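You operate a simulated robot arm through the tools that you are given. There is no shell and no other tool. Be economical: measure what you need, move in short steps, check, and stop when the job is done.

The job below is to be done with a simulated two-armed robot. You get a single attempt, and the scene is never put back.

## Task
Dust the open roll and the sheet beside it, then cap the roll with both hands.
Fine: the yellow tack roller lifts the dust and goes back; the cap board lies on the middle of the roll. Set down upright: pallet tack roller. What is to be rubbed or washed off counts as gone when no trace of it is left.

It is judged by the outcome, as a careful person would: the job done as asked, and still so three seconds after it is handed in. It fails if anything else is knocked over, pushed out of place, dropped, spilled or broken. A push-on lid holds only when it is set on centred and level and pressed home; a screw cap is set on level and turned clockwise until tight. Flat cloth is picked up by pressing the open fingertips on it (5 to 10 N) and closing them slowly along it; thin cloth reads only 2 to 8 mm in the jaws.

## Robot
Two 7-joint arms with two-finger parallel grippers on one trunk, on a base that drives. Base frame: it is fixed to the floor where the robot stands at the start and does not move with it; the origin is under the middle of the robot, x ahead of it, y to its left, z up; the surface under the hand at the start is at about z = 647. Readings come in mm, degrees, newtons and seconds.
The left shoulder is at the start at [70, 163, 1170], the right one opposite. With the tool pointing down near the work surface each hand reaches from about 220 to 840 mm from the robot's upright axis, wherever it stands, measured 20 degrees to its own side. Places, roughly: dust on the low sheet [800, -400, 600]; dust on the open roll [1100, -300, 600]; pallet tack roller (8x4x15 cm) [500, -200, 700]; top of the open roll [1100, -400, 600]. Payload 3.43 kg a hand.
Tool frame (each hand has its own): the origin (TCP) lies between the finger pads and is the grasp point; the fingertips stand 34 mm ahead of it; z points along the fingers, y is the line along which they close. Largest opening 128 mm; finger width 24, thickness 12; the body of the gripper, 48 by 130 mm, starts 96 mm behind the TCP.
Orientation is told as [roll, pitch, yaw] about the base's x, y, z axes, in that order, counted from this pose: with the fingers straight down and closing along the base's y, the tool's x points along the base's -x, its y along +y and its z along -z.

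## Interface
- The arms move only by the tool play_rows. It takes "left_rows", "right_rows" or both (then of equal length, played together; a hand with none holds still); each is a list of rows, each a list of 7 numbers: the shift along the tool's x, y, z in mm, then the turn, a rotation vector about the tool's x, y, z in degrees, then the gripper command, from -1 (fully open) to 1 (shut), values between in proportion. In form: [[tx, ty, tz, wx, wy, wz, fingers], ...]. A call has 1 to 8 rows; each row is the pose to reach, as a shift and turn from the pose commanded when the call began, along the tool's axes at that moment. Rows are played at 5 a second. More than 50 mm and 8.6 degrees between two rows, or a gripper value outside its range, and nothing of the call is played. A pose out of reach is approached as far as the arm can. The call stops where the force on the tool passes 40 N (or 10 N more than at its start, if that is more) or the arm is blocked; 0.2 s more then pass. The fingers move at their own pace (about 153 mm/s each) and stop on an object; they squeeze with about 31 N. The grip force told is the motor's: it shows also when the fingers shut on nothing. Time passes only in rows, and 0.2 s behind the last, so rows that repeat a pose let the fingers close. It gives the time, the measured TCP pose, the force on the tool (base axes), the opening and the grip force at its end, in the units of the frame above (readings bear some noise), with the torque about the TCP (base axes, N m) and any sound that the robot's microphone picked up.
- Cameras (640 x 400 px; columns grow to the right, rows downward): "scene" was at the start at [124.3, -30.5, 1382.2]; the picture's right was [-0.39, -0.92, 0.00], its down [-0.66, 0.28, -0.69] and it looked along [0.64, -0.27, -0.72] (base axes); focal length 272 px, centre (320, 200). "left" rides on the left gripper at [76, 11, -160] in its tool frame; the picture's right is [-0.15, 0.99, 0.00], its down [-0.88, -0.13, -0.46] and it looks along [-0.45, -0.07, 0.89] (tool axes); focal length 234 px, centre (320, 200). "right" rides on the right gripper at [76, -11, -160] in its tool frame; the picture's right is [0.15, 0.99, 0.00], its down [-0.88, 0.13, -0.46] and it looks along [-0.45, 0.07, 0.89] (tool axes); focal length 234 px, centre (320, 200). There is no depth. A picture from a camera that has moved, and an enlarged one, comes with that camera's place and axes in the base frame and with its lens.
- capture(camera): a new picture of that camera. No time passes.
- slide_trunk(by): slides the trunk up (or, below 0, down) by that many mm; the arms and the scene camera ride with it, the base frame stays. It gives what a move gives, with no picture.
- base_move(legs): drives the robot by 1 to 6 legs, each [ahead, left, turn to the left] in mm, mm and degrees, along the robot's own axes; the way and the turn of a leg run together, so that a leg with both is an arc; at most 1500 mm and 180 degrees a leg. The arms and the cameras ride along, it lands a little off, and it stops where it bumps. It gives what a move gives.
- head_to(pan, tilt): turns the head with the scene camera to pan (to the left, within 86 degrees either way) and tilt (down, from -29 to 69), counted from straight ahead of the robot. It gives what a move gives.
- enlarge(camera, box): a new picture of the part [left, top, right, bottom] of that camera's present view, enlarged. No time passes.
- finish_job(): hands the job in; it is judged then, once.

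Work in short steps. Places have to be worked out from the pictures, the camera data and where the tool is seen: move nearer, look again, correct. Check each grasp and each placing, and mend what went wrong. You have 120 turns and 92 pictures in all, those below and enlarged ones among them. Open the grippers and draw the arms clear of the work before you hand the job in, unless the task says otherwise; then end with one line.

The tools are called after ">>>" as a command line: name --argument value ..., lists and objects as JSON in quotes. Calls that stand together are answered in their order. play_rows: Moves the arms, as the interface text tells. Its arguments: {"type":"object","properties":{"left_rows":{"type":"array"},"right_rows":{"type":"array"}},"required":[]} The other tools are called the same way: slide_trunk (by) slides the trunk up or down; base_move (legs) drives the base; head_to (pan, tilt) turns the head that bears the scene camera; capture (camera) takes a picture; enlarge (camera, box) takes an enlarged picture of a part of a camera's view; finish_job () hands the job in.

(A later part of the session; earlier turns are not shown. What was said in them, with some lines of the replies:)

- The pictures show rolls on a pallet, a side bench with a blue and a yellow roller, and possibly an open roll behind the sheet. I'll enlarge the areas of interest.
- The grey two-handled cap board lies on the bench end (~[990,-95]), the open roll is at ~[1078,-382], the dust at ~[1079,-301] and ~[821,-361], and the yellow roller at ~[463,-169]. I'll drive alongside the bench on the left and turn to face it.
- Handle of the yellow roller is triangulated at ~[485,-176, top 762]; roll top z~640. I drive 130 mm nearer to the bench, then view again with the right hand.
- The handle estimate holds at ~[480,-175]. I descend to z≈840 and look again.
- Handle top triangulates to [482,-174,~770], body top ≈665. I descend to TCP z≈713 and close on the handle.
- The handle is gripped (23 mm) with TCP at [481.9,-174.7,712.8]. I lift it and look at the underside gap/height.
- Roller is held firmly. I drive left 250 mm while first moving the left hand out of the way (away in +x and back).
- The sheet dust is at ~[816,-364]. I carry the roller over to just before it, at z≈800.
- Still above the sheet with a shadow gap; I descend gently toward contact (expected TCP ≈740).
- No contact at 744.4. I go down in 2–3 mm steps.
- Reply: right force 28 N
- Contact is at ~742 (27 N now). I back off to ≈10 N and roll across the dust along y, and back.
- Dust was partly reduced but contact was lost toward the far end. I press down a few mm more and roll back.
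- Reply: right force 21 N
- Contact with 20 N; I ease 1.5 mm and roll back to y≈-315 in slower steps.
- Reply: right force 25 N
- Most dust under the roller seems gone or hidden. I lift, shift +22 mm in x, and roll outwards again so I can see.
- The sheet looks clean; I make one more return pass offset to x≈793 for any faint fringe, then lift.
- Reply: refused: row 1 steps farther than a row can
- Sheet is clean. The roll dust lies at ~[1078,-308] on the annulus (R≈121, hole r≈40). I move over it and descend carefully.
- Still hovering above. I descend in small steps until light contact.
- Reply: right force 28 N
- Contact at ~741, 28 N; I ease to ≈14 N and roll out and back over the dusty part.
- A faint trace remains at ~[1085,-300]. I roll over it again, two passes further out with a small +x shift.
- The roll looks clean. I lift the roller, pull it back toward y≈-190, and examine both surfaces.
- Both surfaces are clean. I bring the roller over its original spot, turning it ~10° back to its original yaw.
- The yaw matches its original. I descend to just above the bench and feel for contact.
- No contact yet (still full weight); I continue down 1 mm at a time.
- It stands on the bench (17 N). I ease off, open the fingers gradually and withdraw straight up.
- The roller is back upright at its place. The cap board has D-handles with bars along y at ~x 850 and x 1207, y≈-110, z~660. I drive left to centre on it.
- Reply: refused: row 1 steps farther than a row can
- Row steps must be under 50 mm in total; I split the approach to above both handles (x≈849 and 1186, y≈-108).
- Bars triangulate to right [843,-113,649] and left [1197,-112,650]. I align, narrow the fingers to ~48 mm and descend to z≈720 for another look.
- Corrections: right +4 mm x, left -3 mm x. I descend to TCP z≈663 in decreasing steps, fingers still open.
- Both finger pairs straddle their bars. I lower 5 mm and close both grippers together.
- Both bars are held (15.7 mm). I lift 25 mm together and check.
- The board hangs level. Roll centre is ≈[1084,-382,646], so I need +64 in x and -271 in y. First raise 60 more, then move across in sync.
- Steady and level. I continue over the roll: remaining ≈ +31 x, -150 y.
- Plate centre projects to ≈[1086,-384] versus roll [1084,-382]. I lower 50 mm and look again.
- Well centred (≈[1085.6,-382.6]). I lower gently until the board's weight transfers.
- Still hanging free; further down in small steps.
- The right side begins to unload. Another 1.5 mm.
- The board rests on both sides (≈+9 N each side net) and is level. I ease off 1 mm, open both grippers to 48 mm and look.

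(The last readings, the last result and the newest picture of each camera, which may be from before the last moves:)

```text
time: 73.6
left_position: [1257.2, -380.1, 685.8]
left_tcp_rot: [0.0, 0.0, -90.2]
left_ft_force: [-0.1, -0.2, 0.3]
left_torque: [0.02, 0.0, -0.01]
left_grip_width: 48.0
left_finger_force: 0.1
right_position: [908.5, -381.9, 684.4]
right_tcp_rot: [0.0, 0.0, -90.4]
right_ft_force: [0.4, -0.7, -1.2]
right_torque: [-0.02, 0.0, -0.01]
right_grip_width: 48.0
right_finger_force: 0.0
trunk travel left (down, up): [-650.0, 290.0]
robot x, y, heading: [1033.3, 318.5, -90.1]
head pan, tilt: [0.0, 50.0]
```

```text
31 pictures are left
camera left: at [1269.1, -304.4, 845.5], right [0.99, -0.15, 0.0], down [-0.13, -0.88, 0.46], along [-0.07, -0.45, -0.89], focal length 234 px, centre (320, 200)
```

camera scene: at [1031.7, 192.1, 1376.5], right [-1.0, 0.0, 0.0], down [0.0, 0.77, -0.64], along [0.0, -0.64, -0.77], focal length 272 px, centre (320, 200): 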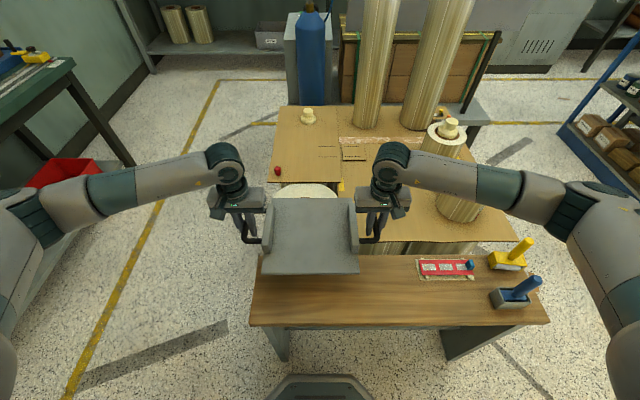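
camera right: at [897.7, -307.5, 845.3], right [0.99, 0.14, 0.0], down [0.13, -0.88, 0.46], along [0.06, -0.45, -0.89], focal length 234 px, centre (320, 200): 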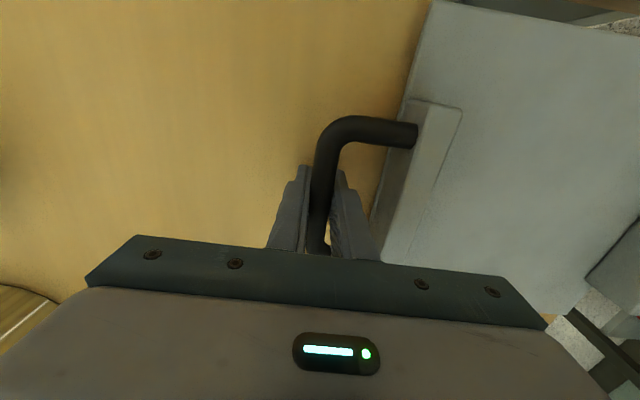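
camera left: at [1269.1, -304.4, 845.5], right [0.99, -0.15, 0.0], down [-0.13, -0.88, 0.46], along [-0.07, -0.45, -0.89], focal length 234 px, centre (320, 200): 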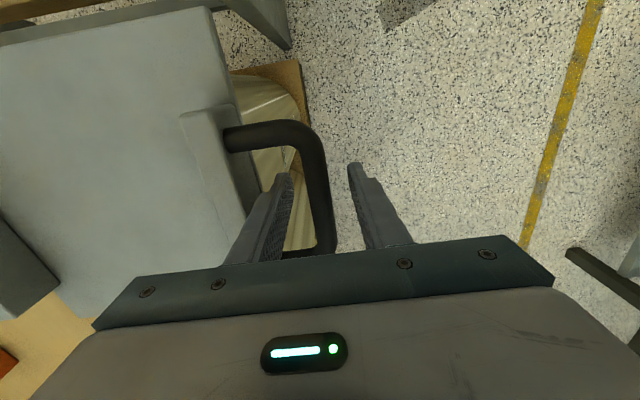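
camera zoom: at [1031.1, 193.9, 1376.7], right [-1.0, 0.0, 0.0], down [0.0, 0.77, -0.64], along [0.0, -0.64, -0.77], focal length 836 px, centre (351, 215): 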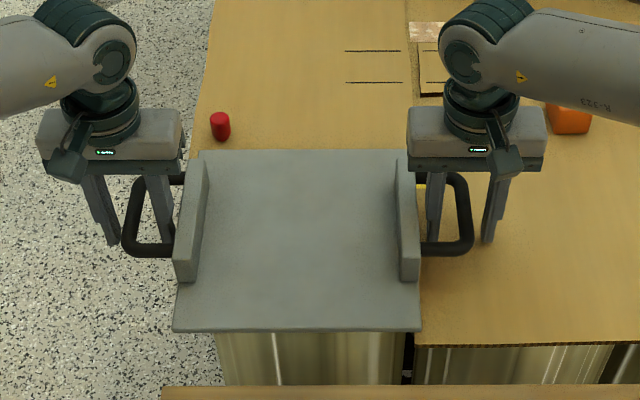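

The board lies flat with the fingers free. I withdraw both hands straight up.

>>> play_rows --left_rows '[[0, 0, -15, 0, 0, 0, 0.25], [0, 0, -40, 0, 0, 0, 0.25], [0, 0, -80, 0, 0, 0, 0.25], [0, 0, -120, 0, 0, 0, 0.25], [0, 0, -160, 0, 0, 0, 0.25], [0, 0, -200, 0, 0, 0, 0.25], [40, 0, -220, 0, 0, 0, 0], [80, 0, -240, 0, 0, 0, -0.5]]' --right_rows '[[0, 0, -15, 0, 0, 0, 0.25], [0, 0, -40, 0, 0, 0, 0.25], [0, 0, -80, 0, 0, 0, 0.25], [0, 0, -120, 0, 0, 0, 0.25], [0, 0, -160, 0, 0, 0, 0.25], [0, 0, -200, 0, 0, 0, 0.25], [40, 0, -220, 0, 0, 0, 0], [80, 0, -240, 0, 0, 0, -0.5]]'

>>> play_rows --left_rows '[[40, 10, 0, 0, 0, 0, -1], [80, 25, 0, 0, 0, 0, -1], [120, 40, 0, 0, 0, 0, -1], [150, 60, 0, 0, 0, 0, -1]]' --right_rows '[[40, -10, 0, 0, 0, 0, -1], [80, -25, 0, 0, 0, 0, -1], [120, -40, 0, 0, 0, 0, -1], [150, -60, 0, 0, 0, 0, -1]]'

>>> capture --camera "scene"

>>> enlarge --camera "scene" --box '[220, 130, 400, 260]'

```text
time: 75.4
left_position: [1257.7, -299.5, 927.6]
left_tcp_rot: [0.0, 0.0, -90.3]
left_ft_force: [-0.3, -0.3, -0.9]
left_torque: [-0.03, -0.02, 0.02]
left_grip_width: 95.9
left_finger_force: 0.0
right_position: [908.7, -300.9, 927.4]
right_tcp_rot: [0.1, -0.1, -90.3]
right_ft_force: [-0.6, -0.8, 0.3]
right_torque: [0.01, -0.02, -0.02]
right_grip_width: 96.0
right_finger_force: 0.1
trunk travel left (down, up): [-650.0, 290.0]
robot x, y, heading: [1031.7, 319.3, -90.3]
head pan, tilt: [0.0, 50.0]
```

```text
time: 76.4
left_position: [1319.2, -147.6, 927.8]
left_tcp_rot: [0.0, -0.2, -90.3]
left_ft_force: [0.3, 0.3, 0.1]
left_torque: [-0.05, -0.01, 0.04]
left_grip_width: 128.2
left_finger_force: 0.0
right_position: [850.4, -150.4, 927.9]
right_tcp_rot: [-0.1, -0.2, -90.3]
right_ft_force: [0.0, 0.3, 0.8]
right_torque: [-0.03, 0.01, -0.06]
right_grip_width: 128.1
right_finger_force: 0.1
trunk travel left (down, up): [-650.0, 290.0]
robot x, y, heading: [1029.3, 321.6, -90.2]
head pan, tilt: [0.0, 50.0]
```

```text
30 pictures are left
camera scene: at [1031.0, 196.5, 1377.1], right [-1.0, 0.0, 0.0], down [0.0, 0.76, -0.64], along [0.0, -0.64, -0.76], focal length 272 px, centre (320, 200)
```

scene: 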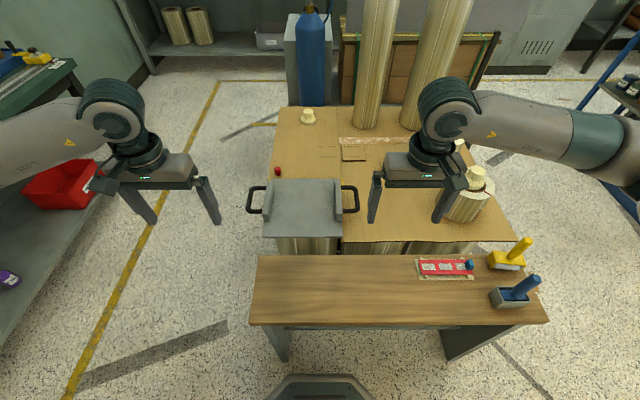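

```text
3.08 times, centred on (310, 195) of scene
camera zoom: at [1031.0, 196.5, 1377.1], right [-1.0, 0.0, 0.0], down [0.0, 0.76, -0.64], along [0.0, -0.64, -0.76], focal length 836 px, centre (351, 215)
```

zoom: 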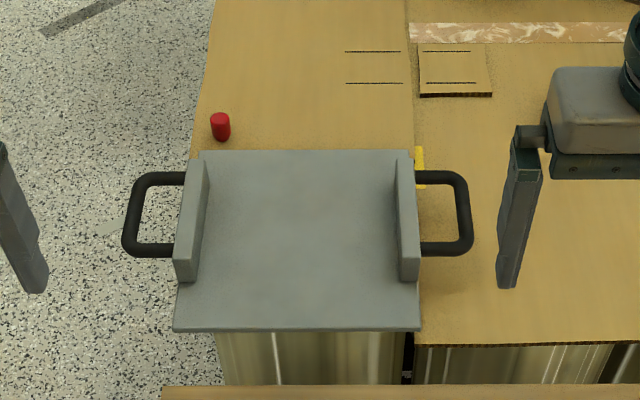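

The board is flat and centred, everything else undisturbed. One last close look at the sheet area for traces.

>>> enlarge --camera "scene" --box '[335, 170, 455, 245]'

```text
5.33 times, centred on (395, 208) of scene
camera zoom: at [1031.0, 196.5, 1377.1], right [-1.0, 0.0, 0.0], down [0.0, 0.76, -0.64], along [0.0, -0.64, -0.76], focal length 1450 px, centre (-80, 160)
```

zoom: 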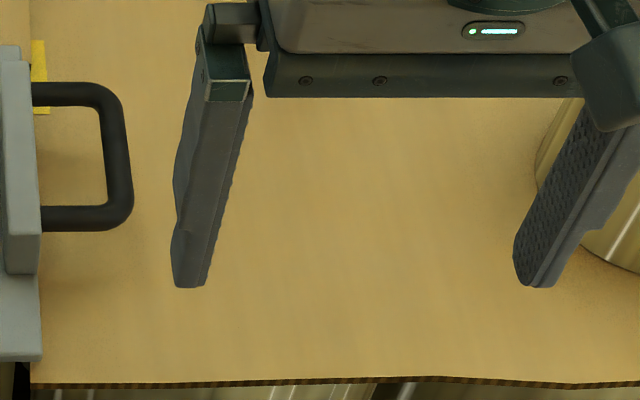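

The sheet is clean, the roller is back upright, and the board lies capped on the roll; I hand it in.

>>> finish_job

```text
The job is handed in.
```

I dusted the sheet and the open roll clean, put the yellow tack roller back upright in its place, and set the cap board flat with both hands, within about 5 mm of the middle of the roll. The board's right edge overlaps the neighbouring sheet slightly, and its back edge may overlap the cardboard behind.
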